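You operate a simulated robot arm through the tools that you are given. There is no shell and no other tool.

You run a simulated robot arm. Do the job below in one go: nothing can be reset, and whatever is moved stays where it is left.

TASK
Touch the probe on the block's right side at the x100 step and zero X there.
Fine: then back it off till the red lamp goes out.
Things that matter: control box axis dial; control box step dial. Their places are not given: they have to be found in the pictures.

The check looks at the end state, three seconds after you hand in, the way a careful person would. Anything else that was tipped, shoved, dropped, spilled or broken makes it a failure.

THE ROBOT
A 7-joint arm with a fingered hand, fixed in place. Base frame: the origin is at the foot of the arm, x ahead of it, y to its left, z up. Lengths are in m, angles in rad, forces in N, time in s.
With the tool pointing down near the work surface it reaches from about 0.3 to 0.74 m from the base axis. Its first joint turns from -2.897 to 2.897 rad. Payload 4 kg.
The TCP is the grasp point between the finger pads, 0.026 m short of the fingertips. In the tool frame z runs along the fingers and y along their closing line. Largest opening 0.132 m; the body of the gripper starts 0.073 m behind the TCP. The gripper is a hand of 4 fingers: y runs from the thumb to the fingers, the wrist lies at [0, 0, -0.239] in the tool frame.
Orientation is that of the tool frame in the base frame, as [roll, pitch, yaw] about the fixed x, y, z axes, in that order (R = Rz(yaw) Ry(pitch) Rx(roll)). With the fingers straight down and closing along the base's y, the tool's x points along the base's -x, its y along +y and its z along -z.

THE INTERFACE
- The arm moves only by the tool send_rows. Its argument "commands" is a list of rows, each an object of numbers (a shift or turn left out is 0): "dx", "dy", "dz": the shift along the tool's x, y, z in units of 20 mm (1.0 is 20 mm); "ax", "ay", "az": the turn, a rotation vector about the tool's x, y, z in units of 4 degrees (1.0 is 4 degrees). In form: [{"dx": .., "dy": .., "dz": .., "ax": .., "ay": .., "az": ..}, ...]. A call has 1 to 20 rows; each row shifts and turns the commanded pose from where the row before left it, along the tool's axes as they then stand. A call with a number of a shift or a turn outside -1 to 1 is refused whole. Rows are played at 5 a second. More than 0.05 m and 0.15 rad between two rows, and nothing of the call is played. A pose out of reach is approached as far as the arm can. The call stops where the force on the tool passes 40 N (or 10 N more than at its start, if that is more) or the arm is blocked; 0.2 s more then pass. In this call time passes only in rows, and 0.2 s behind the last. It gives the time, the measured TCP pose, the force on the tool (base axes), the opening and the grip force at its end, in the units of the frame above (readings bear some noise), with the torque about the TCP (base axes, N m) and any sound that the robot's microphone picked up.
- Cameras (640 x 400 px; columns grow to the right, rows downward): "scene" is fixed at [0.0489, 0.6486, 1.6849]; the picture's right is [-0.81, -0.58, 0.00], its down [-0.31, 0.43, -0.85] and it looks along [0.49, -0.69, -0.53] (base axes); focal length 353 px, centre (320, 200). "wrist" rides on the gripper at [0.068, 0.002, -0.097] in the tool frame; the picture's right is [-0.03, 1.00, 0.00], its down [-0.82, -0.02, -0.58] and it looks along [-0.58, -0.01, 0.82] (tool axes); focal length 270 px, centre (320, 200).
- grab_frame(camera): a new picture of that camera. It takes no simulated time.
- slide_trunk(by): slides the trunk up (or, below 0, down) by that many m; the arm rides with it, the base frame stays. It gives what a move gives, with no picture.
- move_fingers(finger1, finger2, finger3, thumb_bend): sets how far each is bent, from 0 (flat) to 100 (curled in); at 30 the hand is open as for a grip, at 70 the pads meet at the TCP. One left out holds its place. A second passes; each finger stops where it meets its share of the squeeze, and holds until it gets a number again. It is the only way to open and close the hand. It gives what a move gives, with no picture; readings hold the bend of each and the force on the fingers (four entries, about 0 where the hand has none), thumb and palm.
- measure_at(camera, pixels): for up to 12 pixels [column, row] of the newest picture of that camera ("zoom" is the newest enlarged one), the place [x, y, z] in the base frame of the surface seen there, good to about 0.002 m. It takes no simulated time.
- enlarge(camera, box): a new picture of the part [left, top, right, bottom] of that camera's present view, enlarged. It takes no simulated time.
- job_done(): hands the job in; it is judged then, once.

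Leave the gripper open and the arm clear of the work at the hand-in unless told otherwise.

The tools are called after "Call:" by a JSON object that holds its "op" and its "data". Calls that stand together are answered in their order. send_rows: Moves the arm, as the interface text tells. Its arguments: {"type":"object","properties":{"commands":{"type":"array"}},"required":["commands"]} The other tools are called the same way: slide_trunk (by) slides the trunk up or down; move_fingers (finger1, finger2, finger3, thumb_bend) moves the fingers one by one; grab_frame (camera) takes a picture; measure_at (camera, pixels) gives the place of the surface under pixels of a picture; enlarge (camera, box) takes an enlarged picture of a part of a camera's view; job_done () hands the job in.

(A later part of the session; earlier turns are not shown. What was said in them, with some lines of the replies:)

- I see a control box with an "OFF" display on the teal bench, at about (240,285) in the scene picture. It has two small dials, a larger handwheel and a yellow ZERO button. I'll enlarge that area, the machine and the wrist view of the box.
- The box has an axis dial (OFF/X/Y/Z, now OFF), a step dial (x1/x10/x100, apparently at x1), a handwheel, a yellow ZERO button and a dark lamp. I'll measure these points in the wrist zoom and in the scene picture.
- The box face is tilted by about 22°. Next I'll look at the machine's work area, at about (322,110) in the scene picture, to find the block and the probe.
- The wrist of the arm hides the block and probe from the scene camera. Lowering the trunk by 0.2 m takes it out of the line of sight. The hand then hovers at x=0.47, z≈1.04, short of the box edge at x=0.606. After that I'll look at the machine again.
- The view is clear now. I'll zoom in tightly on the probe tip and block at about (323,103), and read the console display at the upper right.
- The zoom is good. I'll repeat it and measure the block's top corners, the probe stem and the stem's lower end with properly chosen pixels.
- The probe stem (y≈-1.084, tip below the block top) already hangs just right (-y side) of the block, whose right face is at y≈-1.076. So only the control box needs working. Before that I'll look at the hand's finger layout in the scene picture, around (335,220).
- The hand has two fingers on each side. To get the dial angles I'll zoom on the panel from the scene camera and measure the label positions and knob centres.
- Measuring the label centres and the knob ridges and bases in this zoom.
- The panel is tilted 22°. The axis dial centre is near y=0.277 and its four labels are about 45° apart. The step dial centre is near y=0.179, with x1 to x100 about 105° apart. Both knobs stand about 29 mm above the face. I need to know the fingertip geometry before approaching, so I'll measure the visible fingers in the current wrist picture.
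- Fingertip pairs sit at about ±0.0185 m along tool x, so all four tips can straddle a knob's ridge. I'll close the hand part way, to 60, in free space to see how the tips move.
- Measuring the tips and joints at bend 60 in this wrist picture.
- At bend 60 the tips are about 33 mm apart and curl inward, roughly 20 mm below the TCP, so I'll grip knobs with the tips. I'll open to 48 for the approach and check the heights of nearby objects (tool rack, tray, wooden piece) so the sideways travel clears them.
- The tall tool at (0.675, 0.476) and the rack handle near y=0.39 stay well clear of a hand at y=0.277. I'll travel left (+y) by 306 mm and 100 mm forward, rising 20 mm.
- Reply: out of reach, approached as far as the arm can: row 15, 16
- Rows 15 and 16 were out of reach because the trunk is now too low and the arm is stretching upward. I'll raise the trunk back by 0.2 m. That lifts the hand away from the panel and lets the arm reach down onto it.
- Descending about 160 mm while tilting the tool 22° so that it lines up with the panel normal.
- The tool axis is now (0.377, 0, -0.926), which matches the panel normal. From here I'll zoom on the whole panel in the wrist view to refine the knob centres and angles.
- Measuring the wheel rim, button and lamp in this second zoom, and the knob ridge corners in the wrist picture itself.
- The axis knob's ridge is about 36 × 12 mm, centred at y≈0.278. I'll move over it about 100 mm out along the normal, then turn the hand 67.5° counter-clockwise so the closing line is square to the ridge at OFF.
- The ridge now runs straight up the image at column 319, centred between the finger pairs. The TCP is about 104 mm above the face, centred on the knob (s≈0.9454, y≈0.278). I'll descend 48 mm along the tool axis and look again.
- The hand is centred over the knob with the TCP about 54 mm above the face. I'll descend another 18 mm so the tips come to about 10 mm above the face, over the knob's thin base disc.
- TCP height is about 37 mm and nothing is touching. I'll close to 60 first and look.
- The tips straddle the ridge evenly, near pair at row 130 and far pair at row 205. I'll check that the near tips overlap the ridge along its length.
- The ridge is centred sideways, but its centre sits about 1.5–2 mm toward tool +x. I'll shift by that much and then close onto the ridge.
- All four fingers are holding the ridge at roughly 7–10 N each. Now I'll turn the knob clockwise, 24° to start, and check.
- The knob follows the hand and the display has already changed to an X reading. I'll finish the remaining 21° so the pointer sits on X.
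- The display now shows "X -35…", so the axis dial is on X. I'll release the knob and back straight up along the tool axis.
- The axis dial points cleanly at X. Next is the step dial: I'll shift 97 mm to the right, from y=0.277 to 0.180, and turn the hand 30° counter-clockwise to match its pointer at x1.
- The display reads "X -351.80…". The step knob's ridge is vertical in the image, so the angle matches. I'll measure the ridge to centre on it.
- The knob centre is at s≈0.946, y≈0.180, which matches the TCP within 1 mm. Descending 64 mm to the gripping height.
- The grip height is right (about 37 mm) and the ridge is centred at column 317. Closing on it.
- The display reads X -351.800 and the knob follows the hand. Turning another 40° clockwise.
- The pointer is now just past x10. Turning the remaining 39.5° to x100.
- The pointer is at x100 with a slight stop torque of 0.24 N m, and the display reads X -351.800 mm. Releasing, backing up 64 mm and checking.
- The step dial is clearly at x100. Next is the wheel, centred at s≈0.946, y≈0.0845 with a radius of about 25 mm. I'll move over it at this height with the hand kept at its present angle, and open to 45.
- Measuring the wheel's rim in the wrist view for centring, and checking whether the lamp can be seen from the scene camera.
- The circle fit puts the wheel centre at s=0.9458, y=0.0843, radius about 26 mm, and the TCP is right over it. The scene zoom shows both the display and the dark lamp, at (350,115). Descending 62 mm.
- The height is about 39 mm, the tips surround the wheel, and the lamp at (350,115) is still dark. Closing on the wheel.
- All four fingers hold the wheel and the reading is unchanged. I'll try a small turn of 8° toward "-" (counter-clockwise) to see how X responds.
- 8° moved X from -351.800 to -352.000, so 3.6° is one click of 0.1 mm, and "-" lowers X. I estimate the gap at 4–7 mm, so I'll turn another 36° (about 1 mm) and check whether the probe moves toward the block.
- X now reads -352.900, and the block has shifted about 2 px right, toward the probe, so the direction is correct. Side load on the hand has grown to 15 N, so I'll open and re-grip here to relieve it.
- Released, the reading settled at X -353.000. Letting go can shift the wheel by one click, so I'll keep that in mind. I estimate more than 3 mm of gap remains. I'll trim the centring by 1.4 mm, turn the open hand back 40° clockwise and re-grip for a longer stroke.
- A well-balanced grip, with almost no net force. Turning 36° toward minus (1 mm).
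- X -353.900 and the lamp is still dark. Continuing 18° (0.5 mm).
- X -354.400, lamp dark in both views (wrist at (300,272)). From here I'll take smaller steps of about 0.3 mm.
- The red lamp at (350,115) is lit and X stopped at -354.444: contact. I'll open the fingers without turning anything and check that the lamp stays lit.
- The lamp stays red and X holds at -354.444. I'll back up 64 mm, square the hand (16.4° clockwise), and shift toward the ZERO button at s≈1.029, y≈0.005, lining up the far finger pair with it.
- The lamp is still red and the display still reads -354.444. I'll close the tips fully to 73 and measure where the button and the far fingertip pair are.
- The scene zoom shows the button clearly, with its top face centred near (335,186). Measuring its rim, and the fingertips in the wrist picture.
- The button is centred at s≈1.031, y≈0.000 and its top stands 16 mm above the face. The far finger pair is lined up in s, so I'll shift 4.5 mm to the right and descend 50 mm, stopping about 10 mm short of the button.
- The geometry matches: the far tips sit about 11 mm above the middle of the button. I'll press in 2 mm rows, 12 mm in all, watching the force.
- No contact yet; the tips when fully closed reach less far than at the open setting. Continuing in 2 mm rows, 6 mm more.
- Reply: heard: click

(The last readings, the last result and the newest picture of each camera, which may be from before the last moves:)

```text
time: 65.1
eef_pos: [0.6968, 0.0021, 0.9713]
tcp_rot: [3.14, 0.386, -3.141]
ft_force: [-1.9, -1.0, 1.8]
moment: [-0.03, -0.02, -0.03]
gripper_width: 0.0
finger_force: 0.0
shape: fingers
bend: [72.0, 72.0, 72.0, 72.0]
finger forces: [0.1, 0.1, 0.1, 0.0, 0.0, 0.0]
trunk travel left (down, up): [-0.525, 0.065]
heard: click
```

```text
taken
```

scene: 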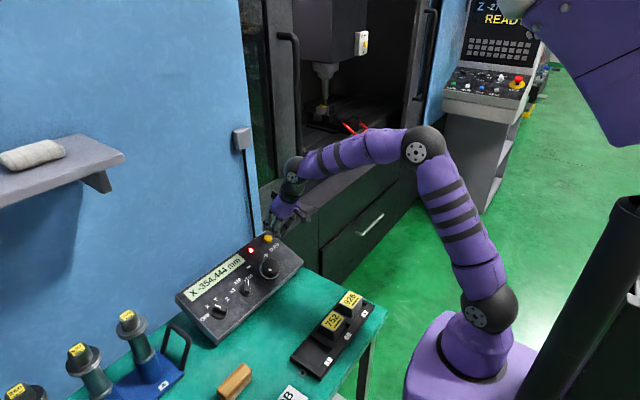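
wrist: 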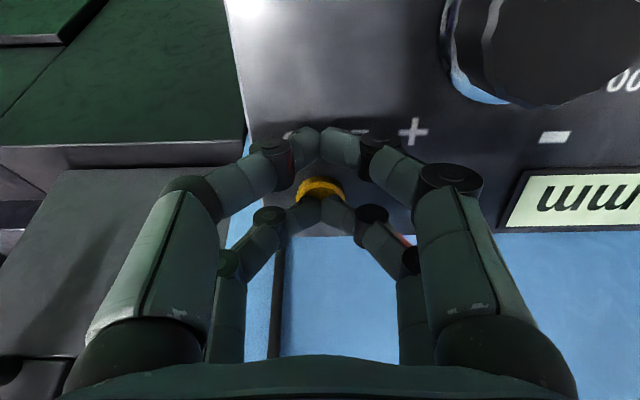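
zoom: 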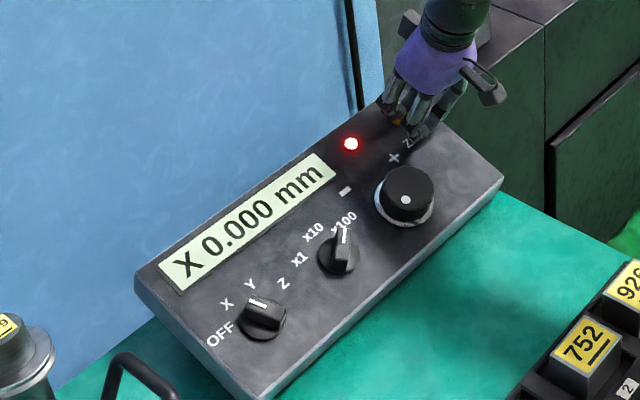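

A click was heard and the display reads X 0.000 mm with the lamp still red. I'll retract 64 mm, go back over the wheel and open the fingers to 45.

Call:
{"op": "send_rows", "data": {"commands": [{"dz": -0.8}, {"dz": -0.8}, {"dz": -0.8}, {"dz": -0.8}, {"dx": 0.66, "dy": 0.824}, {"dx": 0.66, "dy": 0.824}, {"dx": 0.66, "dy": 0.824}, {"dx": 0.66, "dy": 0.824}, {"dx": 0.66, "dy": 0.824}]}}

Call:
{"op": "move_fingers", "data": {"finger1": 45, "finger2": 45, "finger3": 45, "thumb_bend": 45}}

Call:
{"op": "grab_frame", "data": {"camera": "wrist"}}

Call:
{"op": "enlarge", "data": {"camera": "scene", "box": [170, 200, 310, 340]}}

```text
time: 67.1
eef_pos: [0.6127, 0.0855, 1.0056]
tcp_rot: [3.14, 0.386, 3.141]
ft_force: [-0.3, -0.4, -0.8]
moment: [0.0, -0.01, -0.01]
gripper_width: 0.0001
finger_force: 0.1
shape: fingers
bend: [72.0, 72.0, 72.0, 72.0]
finger forces: [0.0, 0.0, 0.1, 0.0, 0.0, 0.0]
trunk travel left (down, up): [-0.525, 0.065]
```

```text
time: 68.1
eef_pos: [0.612, 0.0858, 1.0061]
tcp_rot: [3.14, 0.386, -3.141]
ft_force: [-0.3, -0.2, -0.8]
moment: [-0.01, 0.01, -0.02]
gripper_width: 0.082
finger_force: 0.0
shape: fingers
bend: [45.0, 45.0, 45.0, 45.0]
finger forces: [0.0, 0.0, 0.0, 0.0, 0.1, 0.0]
trunk travel left (down, up): [-0.525, 0.065]
```

```text
taken
```

wrist: 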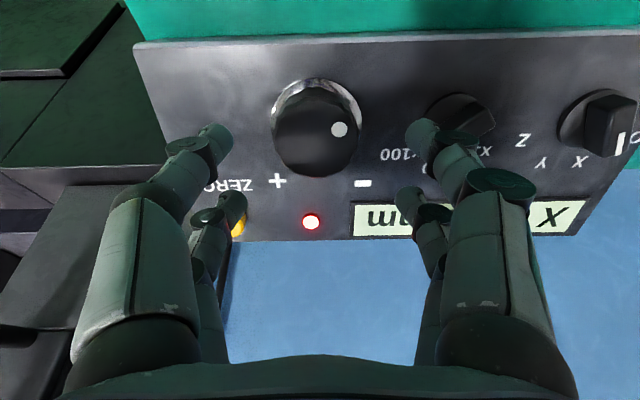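

```text
2.86 times, centred on (240, 270) of scene
```

zoom: 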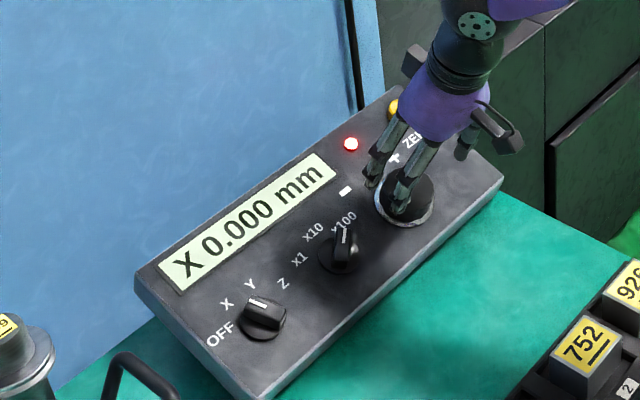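

The lamp is red and X is 0.000. The hand is over the wheel (s≈0.945, y≈0.086). I'll narrow to 48 to keep more distance from the step knob, trim by 1 mm and descend 61 mm.

Call:
{"op": "move_fingers", "data": {"finger1": 49, "finger2": 49, "finger3": 49, "thumb_bend": 49}}

Call:
{"op": "send_rows", "data": {"commands": [{"dx": -0.04, "dy": -0.06}, {"dz": 0.75}, {"dz": 0.75}]}}

Call:
{"op": "grab_frame", "data": {"camera": "wrist"}}

```text
time: 69.1
eef_pos: [0.6122, 0.0853, 1.006]
tcp_rot: [3.141, 0.387, -3.142]
ft_force: [0.7, 0.5, -0.9]
moment: [0.01, -0.05, 0.02]
gripper_width: 0.0698
finger_force: 0.1
shape: fingers
bend: [49.0, 49.0, 49.0, 49.0]
finger forces: [0.1, 0.1, 0.0, 0.0, 0.0, 0.0]
trunk travel left (down, up): [-0.525, 0.065]
```

```text
time: 69.9
eef_pos: [0.6239, 0.0838, 0.9774]
tcp_rot: [3.141, 0.385, -3.14]
ft_force: [0.0, -0.1, 0.2]
moment: [0.0, -0.01, 0.02]
gripper_width: 0.0696
finger_force: 0.1
shape: fingers
bend: [49.0, 49.0, 49.0, 49.0]
finger forces: [0.1, 0.0, 0.1, 0.0, 0.0, 0.0]
trunk travel left (down, up): [-0.525, 0.065]
```

```text
taken
```

wrist: 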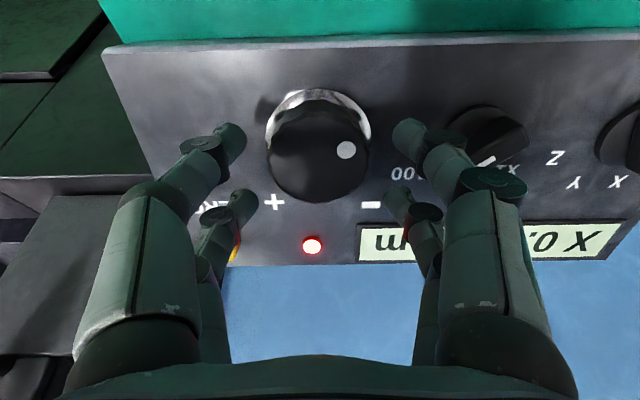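

The wheel is centred between the finger pairs (column 318) and the path down is clear. I'll descend the last 30 mm to gripping height and close on the wheel.

Call:
{"op": "send_rows", "data": {"commands": [{"dz": 0.5}, {"dz": 0.5}, {"dz": 0.5}]}}

Call:
{"op": "move_fingers", "data": {"finger1": 66, "finger2": 66, "finger3": 66, "thumb_bend": 66}}

Call:
{"op": "enlarge", "data": {"camera": "scene", "box": [170, 200, 310, 340]}}

Call:
{"op": "grab_frame", "data": {"camera": "wrist"}}

```text
time: 70.7
eef_pos: [0.6359, 0.0835, 0.9502]
tcp_rot: [3.139, 0.386, -3.141]
ft_force: [0.0, 0.1, -0.3]
moment: [0.0, 0.02, -0.02]
gripper_width: 0.07
finger_force: 0.2
shape: fingers
bend: [49.0, 49.0, 49.0, 49.0]
finger forces: [0.1, 0.0, 0.0, 0.0, 0.1, 0.1]
trunk travel left (down, up): [-0.525, 0.065]
```

```text
time: 71.7
eef_pos: [0.6361, 0.0833, 0.9503]
tcp_rot: [3.138, 0.388, -3.141]
ft_force: [0.2, -0.1, -0.3]
moment: [0.06, -0.06, 0.04]
gripper_width: 0.039
finger_force: 13.0
shape: fingers
bend: [58.0, 57.0, 57.0, 62.0]
finger forces: [6.2, 6.7, 5.6, 0.1, 7.3, 0.1]
trunk travel left (down, up): [-0.525, 0.065]
```

```text
2.86 times, centred on (240, 270) of scene
```

zoom: 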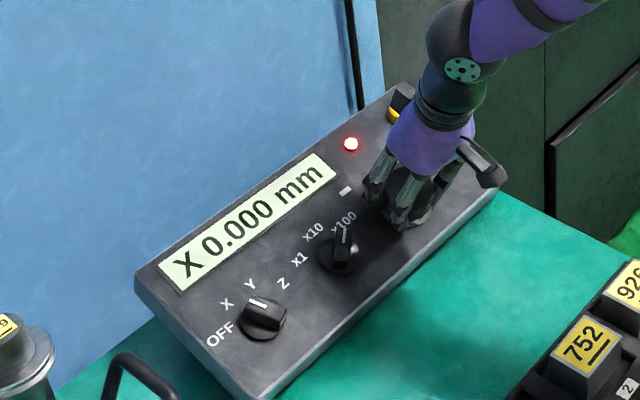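

```text
taken
```

wrist: 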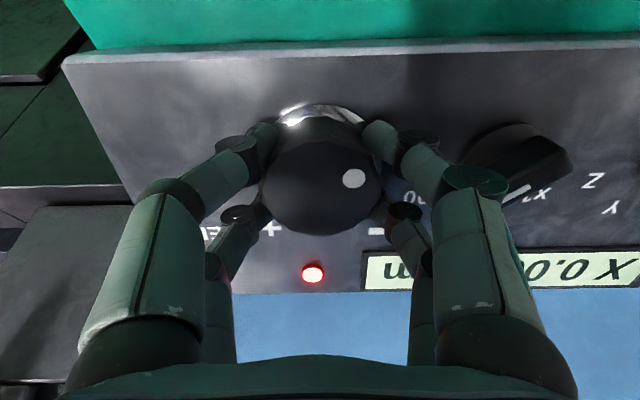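

A balanced grip, with the lamp still red and X at 0.000. Now I'll back off toward "+" (clockwise), about one click (4°), and look.

Call:
{"op": "send_rows", "data": {"commands": [{"az": 0.5}, {"az": 0.5}]}}

Call:
{"op": "enlarge", "data": {"camera": "scene", "box": [170, 200, 310, 340]}}

```text
time: 72.3
eef_pos: [0.6361, 0.0819, 0.9496]
tcp_rot: [3.11, 0.386, 3.066]
ft_force: [-5.5, -1.2, 5.7]
moment: [0.13, 0.08, 0.02]
gripper_width: 0.0391
finger_force: 14.0
shape: fingers
bend: [57.0, 57.0, 58.0, 62.0]
finger forces: [6.9, 7.0, 5.7, 0.0, 8.1, 0.1]
trunk travel left (down, up): [-0.525, 0.065]
```

```text
2.86 times, centred on (240, 270) of scene
```

zoom: 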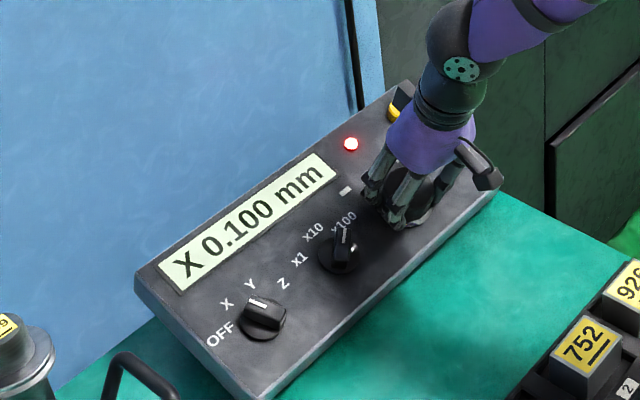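

X 0.100 and the lamp still shows red. One more click.

Call:
{"op": "send_rows", "data": {"commands": [{"az": 0.45}, {"az": 0.45}]}}

Call:
{"op": "enlarge", "data": {"camera": "scene", "box": [170, 200, 310, 340]}}

```text
time: 72.9
eef_pos: [0.6359, 0.0826, 0.9496]
tcp_rot: [3.084, 0.385, 2.997]
ft_force: [0.6, -1.3, 1.8]
moment: [-0.06, -0.04, 0.02]
gripper_width: 0.039
finger_force: 13.8
shape: fingers
bend: [57.0, 57.0, 58.0, 62.0]
finger forces: [6.5, 7.0, 6.3, 0.0, 7.9, 0.1]
trunk travel left (down, up): [-0.525, 0.065]
```

```text
2.86 times, centred on (240, 270) of scene
```

zoom: 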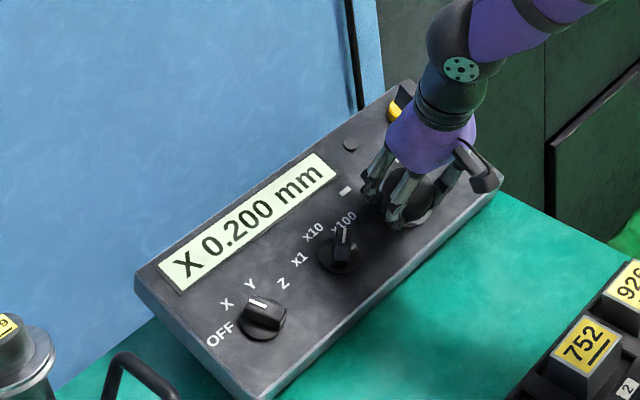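

The lamp went dark at X 0.200. I'll release the wheel gently and check that it stays that way.

Call:
{"op": "move_fingers", "data": {"finger1": 49, "finger2": 49, "finger3": 49, "thumb_bend": 49}}

Call:
{"op": "enlarge", "data": {"camera": "scene", "box": [170, 200, 310, 340]}}

Call:
{"op": "grab_frame", "data": {"camera": "wrist"}}

```text
time: 73.9
eef_pos: [0.6361, 0.0812, 0.9486]
tcp_rot: [3.087, 0.384, 2.997]
ft_force: [-0.1, -0.3, -0.3]
moment: [-0.01, 0.01, -0.02]
gripper_width: 0.0688
finger_force: 0.1
shape: fingers
bend: [49.0, 49.0, 49.0, 49.0]
finger forces: [0.1, 0.0, 0.0, 0.1, 0.0, 0.1]
trunk travel left (down, up): [-0.525, 0.065]
```

```text
2.86 times, centred on (240, 270) of scene
```

zoom: 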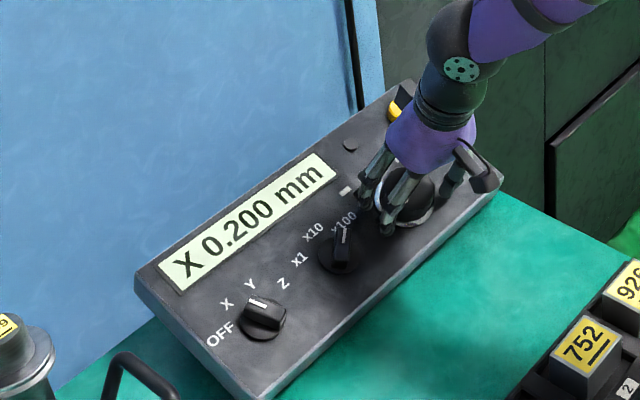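

```text
taken
```

wrist: 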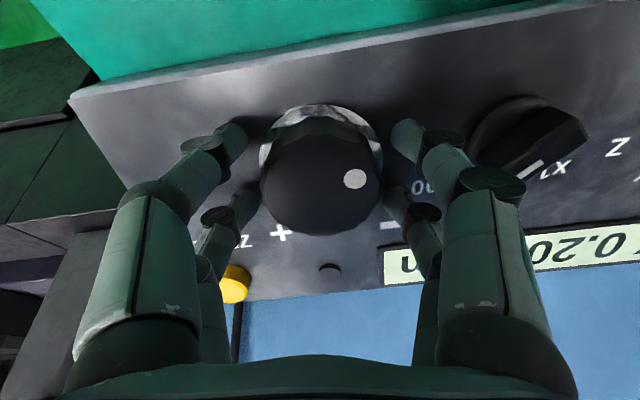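

Still X 0.200 with the lamp out in both views. Now I'll lift straight off along the tool axis by 120 mm, then pull back toward the robot and rise clear.

Call:
{"op": "send_rows", "data": {"commands": [{"dz": -0.7}, {"dz": -0.8}, {"dz": -0.9}, {"dz": -0.9}, {"dz": -0.9}, {"dz": -0.9}, {"dz": -0.9}]}}

Call:
{"op": "send_rows", "data": {"commands": [{"dx": 0.4, "dz": -0.7, "ay": 0.7}, {"dx": 0.4, "dz": -0.7, "ay": 0.7}, {"dx": 0.4, "dz": -0.7, "ay": 0.7}, {"dx": 0.4, "dz": -0.7, "ay": 0.7}, {"dx": 0.4, "dz": -0.7, "ay": 0.7}, {"dx": 0.4, "dz": -0.7, "ay": 0.7}, {"dx": 0.4, "ay": 0.7}, {"dx": 0.4, "ay": 0.6}]}}

Call:
{"op": "move_fingers", "data": {"finger1": 30, "finger2": 30, "finger3": 30, "thumb_bend": 30}}

Call:
{"op": "grab_frame", "data": {"camera": "scene"}}

Call:
{"op": "enlarge", "data": {"camera": "scene", "box": [170, 200, 310, 340]}}

Call:
{"op": "grab_frame", "data": {"camera": "wrist"}}

```text
time: 75.5
eef_pos: [0.5892, 0.0826, 1.0606]
tcp_rot: [3.086, 0.381, 2.998]
ft_force: [0.4, 0.5, 0.8]
moment: [0.0, 0.0, 0.01]
gripper_width: 0.0688
finger_force: 0.0
shape: fingers
bend: [49.0, 49.0, 49.0, 49.0]
finger forces: [0.0, 0.1, 0.0, 0.0, 0.0, 0.1]
trunk travel left (down, up): [-0.525, 0.065]
```

```text
time: 77.3
eef_pos: [0.5068, 0.0903, 1.1294]
tcp_rot: [3.089, 0.002, 3.019]
ft_force: [-1.0, 0.9, 0.8]
moment: [-0.02, 0.01, -0.01]
gripper_width: 0.0691
finger_force: 0.0
shape: fingers
bend: [49.0, 49.0, 49.0, 49.0]
finger forces: [0.1, 0.0, 0.1, 0.0, 0.1, 0.0]
trunk travel left (down, up): [-0.525, 0.065]
```

```text
time: 78.3
eef_pos: [0.5069, 0.0897, 1.1274]
tcp_rot: [3.091, 0.0, 3.02]
ft_force: [-1.3, 0.3, -0.7]
moment: [0.02, 0.01, -0.01]
gripper_width: 0.1324
finger_force: 0.1
shape: fingers
bend: [30.0, 30.0, 30.0, 30.0]
finger forces: [0.0, 0.1, 0.0, 0.0, 0.0, 0.0]
trunk travel left (down, up): [-0.525, 0.065]
```

```text
taken
```

scene: 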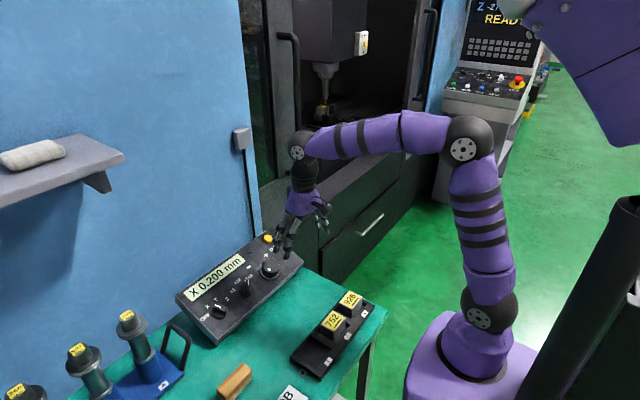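

```text
2.86 times, centred on (240, 270) of scene
```

zoom: 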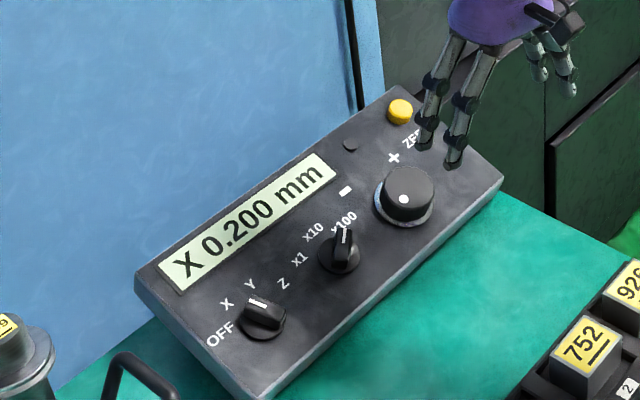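

```text
taken
```

wrist: 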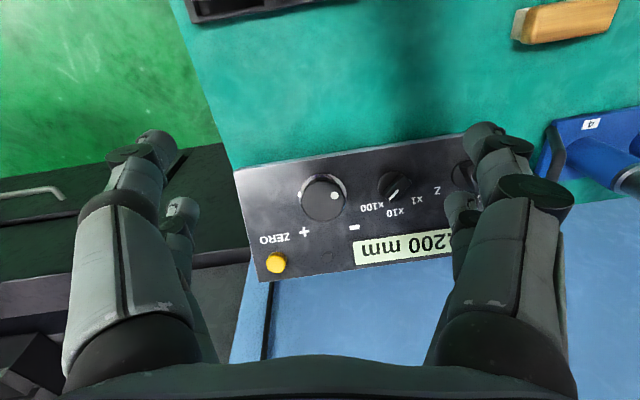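

Everything reads as wanted: axis dial on X, step dial at x100, X 0.200 mm after zeroing at contact, lamp out, hand open. I'll rise and pull back a little more, then take a final look.

Call:
{"op": "send_rows", "data": {"commands": [{"dx": 0.4, "dz": -0.9}, {"dx": 0.4, "dz": -0.9}, {"dx": 0.4, "dz": -0.9}, {"dx": 0.4, "dz": -0.9}]}}

Call:
{"op": "grab_frame", "data": {"camera": "scene"}}

Call:
{"op": "enlarge", "data": {"camera": "scene", "box": [170, 200, 310, 340]}}

Call:
{"op": "enlarge", "data": {"camera": "scene", "box": [290, 60, 370, 130]}}

```text
time: 79.3
eef_pos: [0.4747, 0.0899, 1.2011]
tcp_rot: [3.092, -0.001, 3.021]
ft_force: [-0.6, 0.9, -0.2]
moment: [0.02, 0.0, -0.01]
gripper_width: 0.1326
finger_force: 0.1
shape: fingers
bend: [30.0, 30.0, 30.0, 30.0]
finger forces: [0.0, 0.1, 0.0, 0.0, 0.1, 0.0]
trunk travel left (down, up): [-0.525, 0.065]
```

```text
taken
```

scene: 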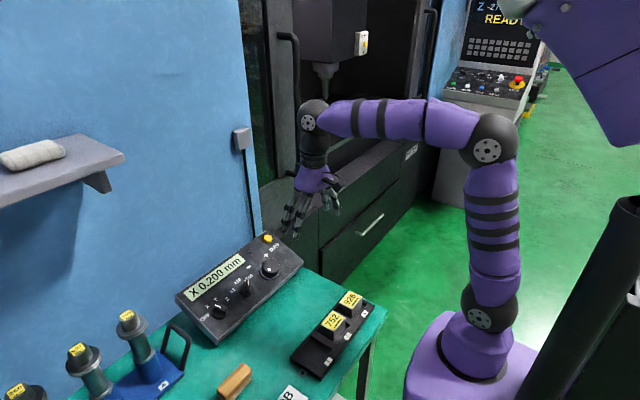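

```text
2.86 times, centred on (240, 270) of scene
```

zoom: 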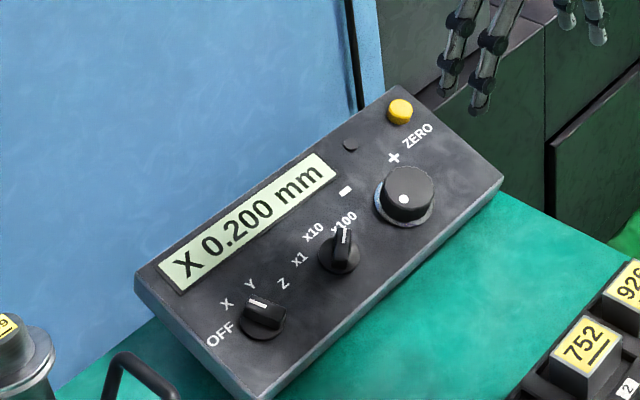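

```text
5.71 times, centred on (330, 95) of scene
```

zoom: 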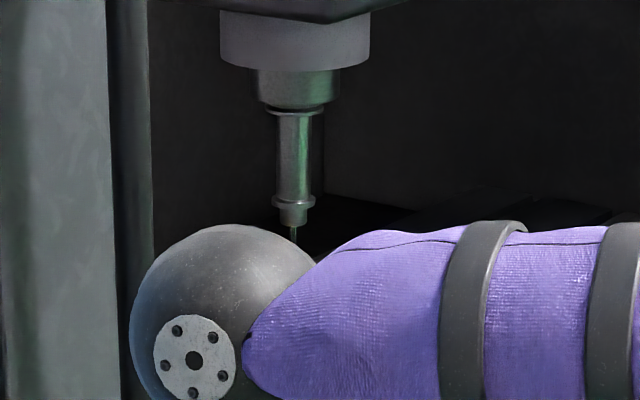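

The box shows X 0.200 mm with the lamp out, the axis dial on X and the step dial at x100. The other objects are where they were, the hand is open, and the arm is clear of the box. Handing in.

Call:
{"op": "job_done", "data": {}}

```text
The job is handed in.
```

The probe was touched on the block's right side at the x100 step. X was zeroed at the contact, and the probe was then backed off until the red lamp went out. I've handed the job in but have no result from the check yet.

- **Touch:** with the axis dial on X and the step dial at x100, I turned the handwheel toward minus. The lamp came on and X stopped at -354.444 mm.
- **Zero:** I pressed ZERO with the lamp still lit. It clicked and the display read X 0.000 mm.
- **Back-off:** the lamp was still red at X 0.100 mm and went out at X 0.200 mm. It stayed out after I let go of the wheel.

The dials are still on X and x100. The hand is open and clear of the box, and I saw nothing else moved. In the last picture the arm hid the block, so I did not see the probe and block together after backing off.
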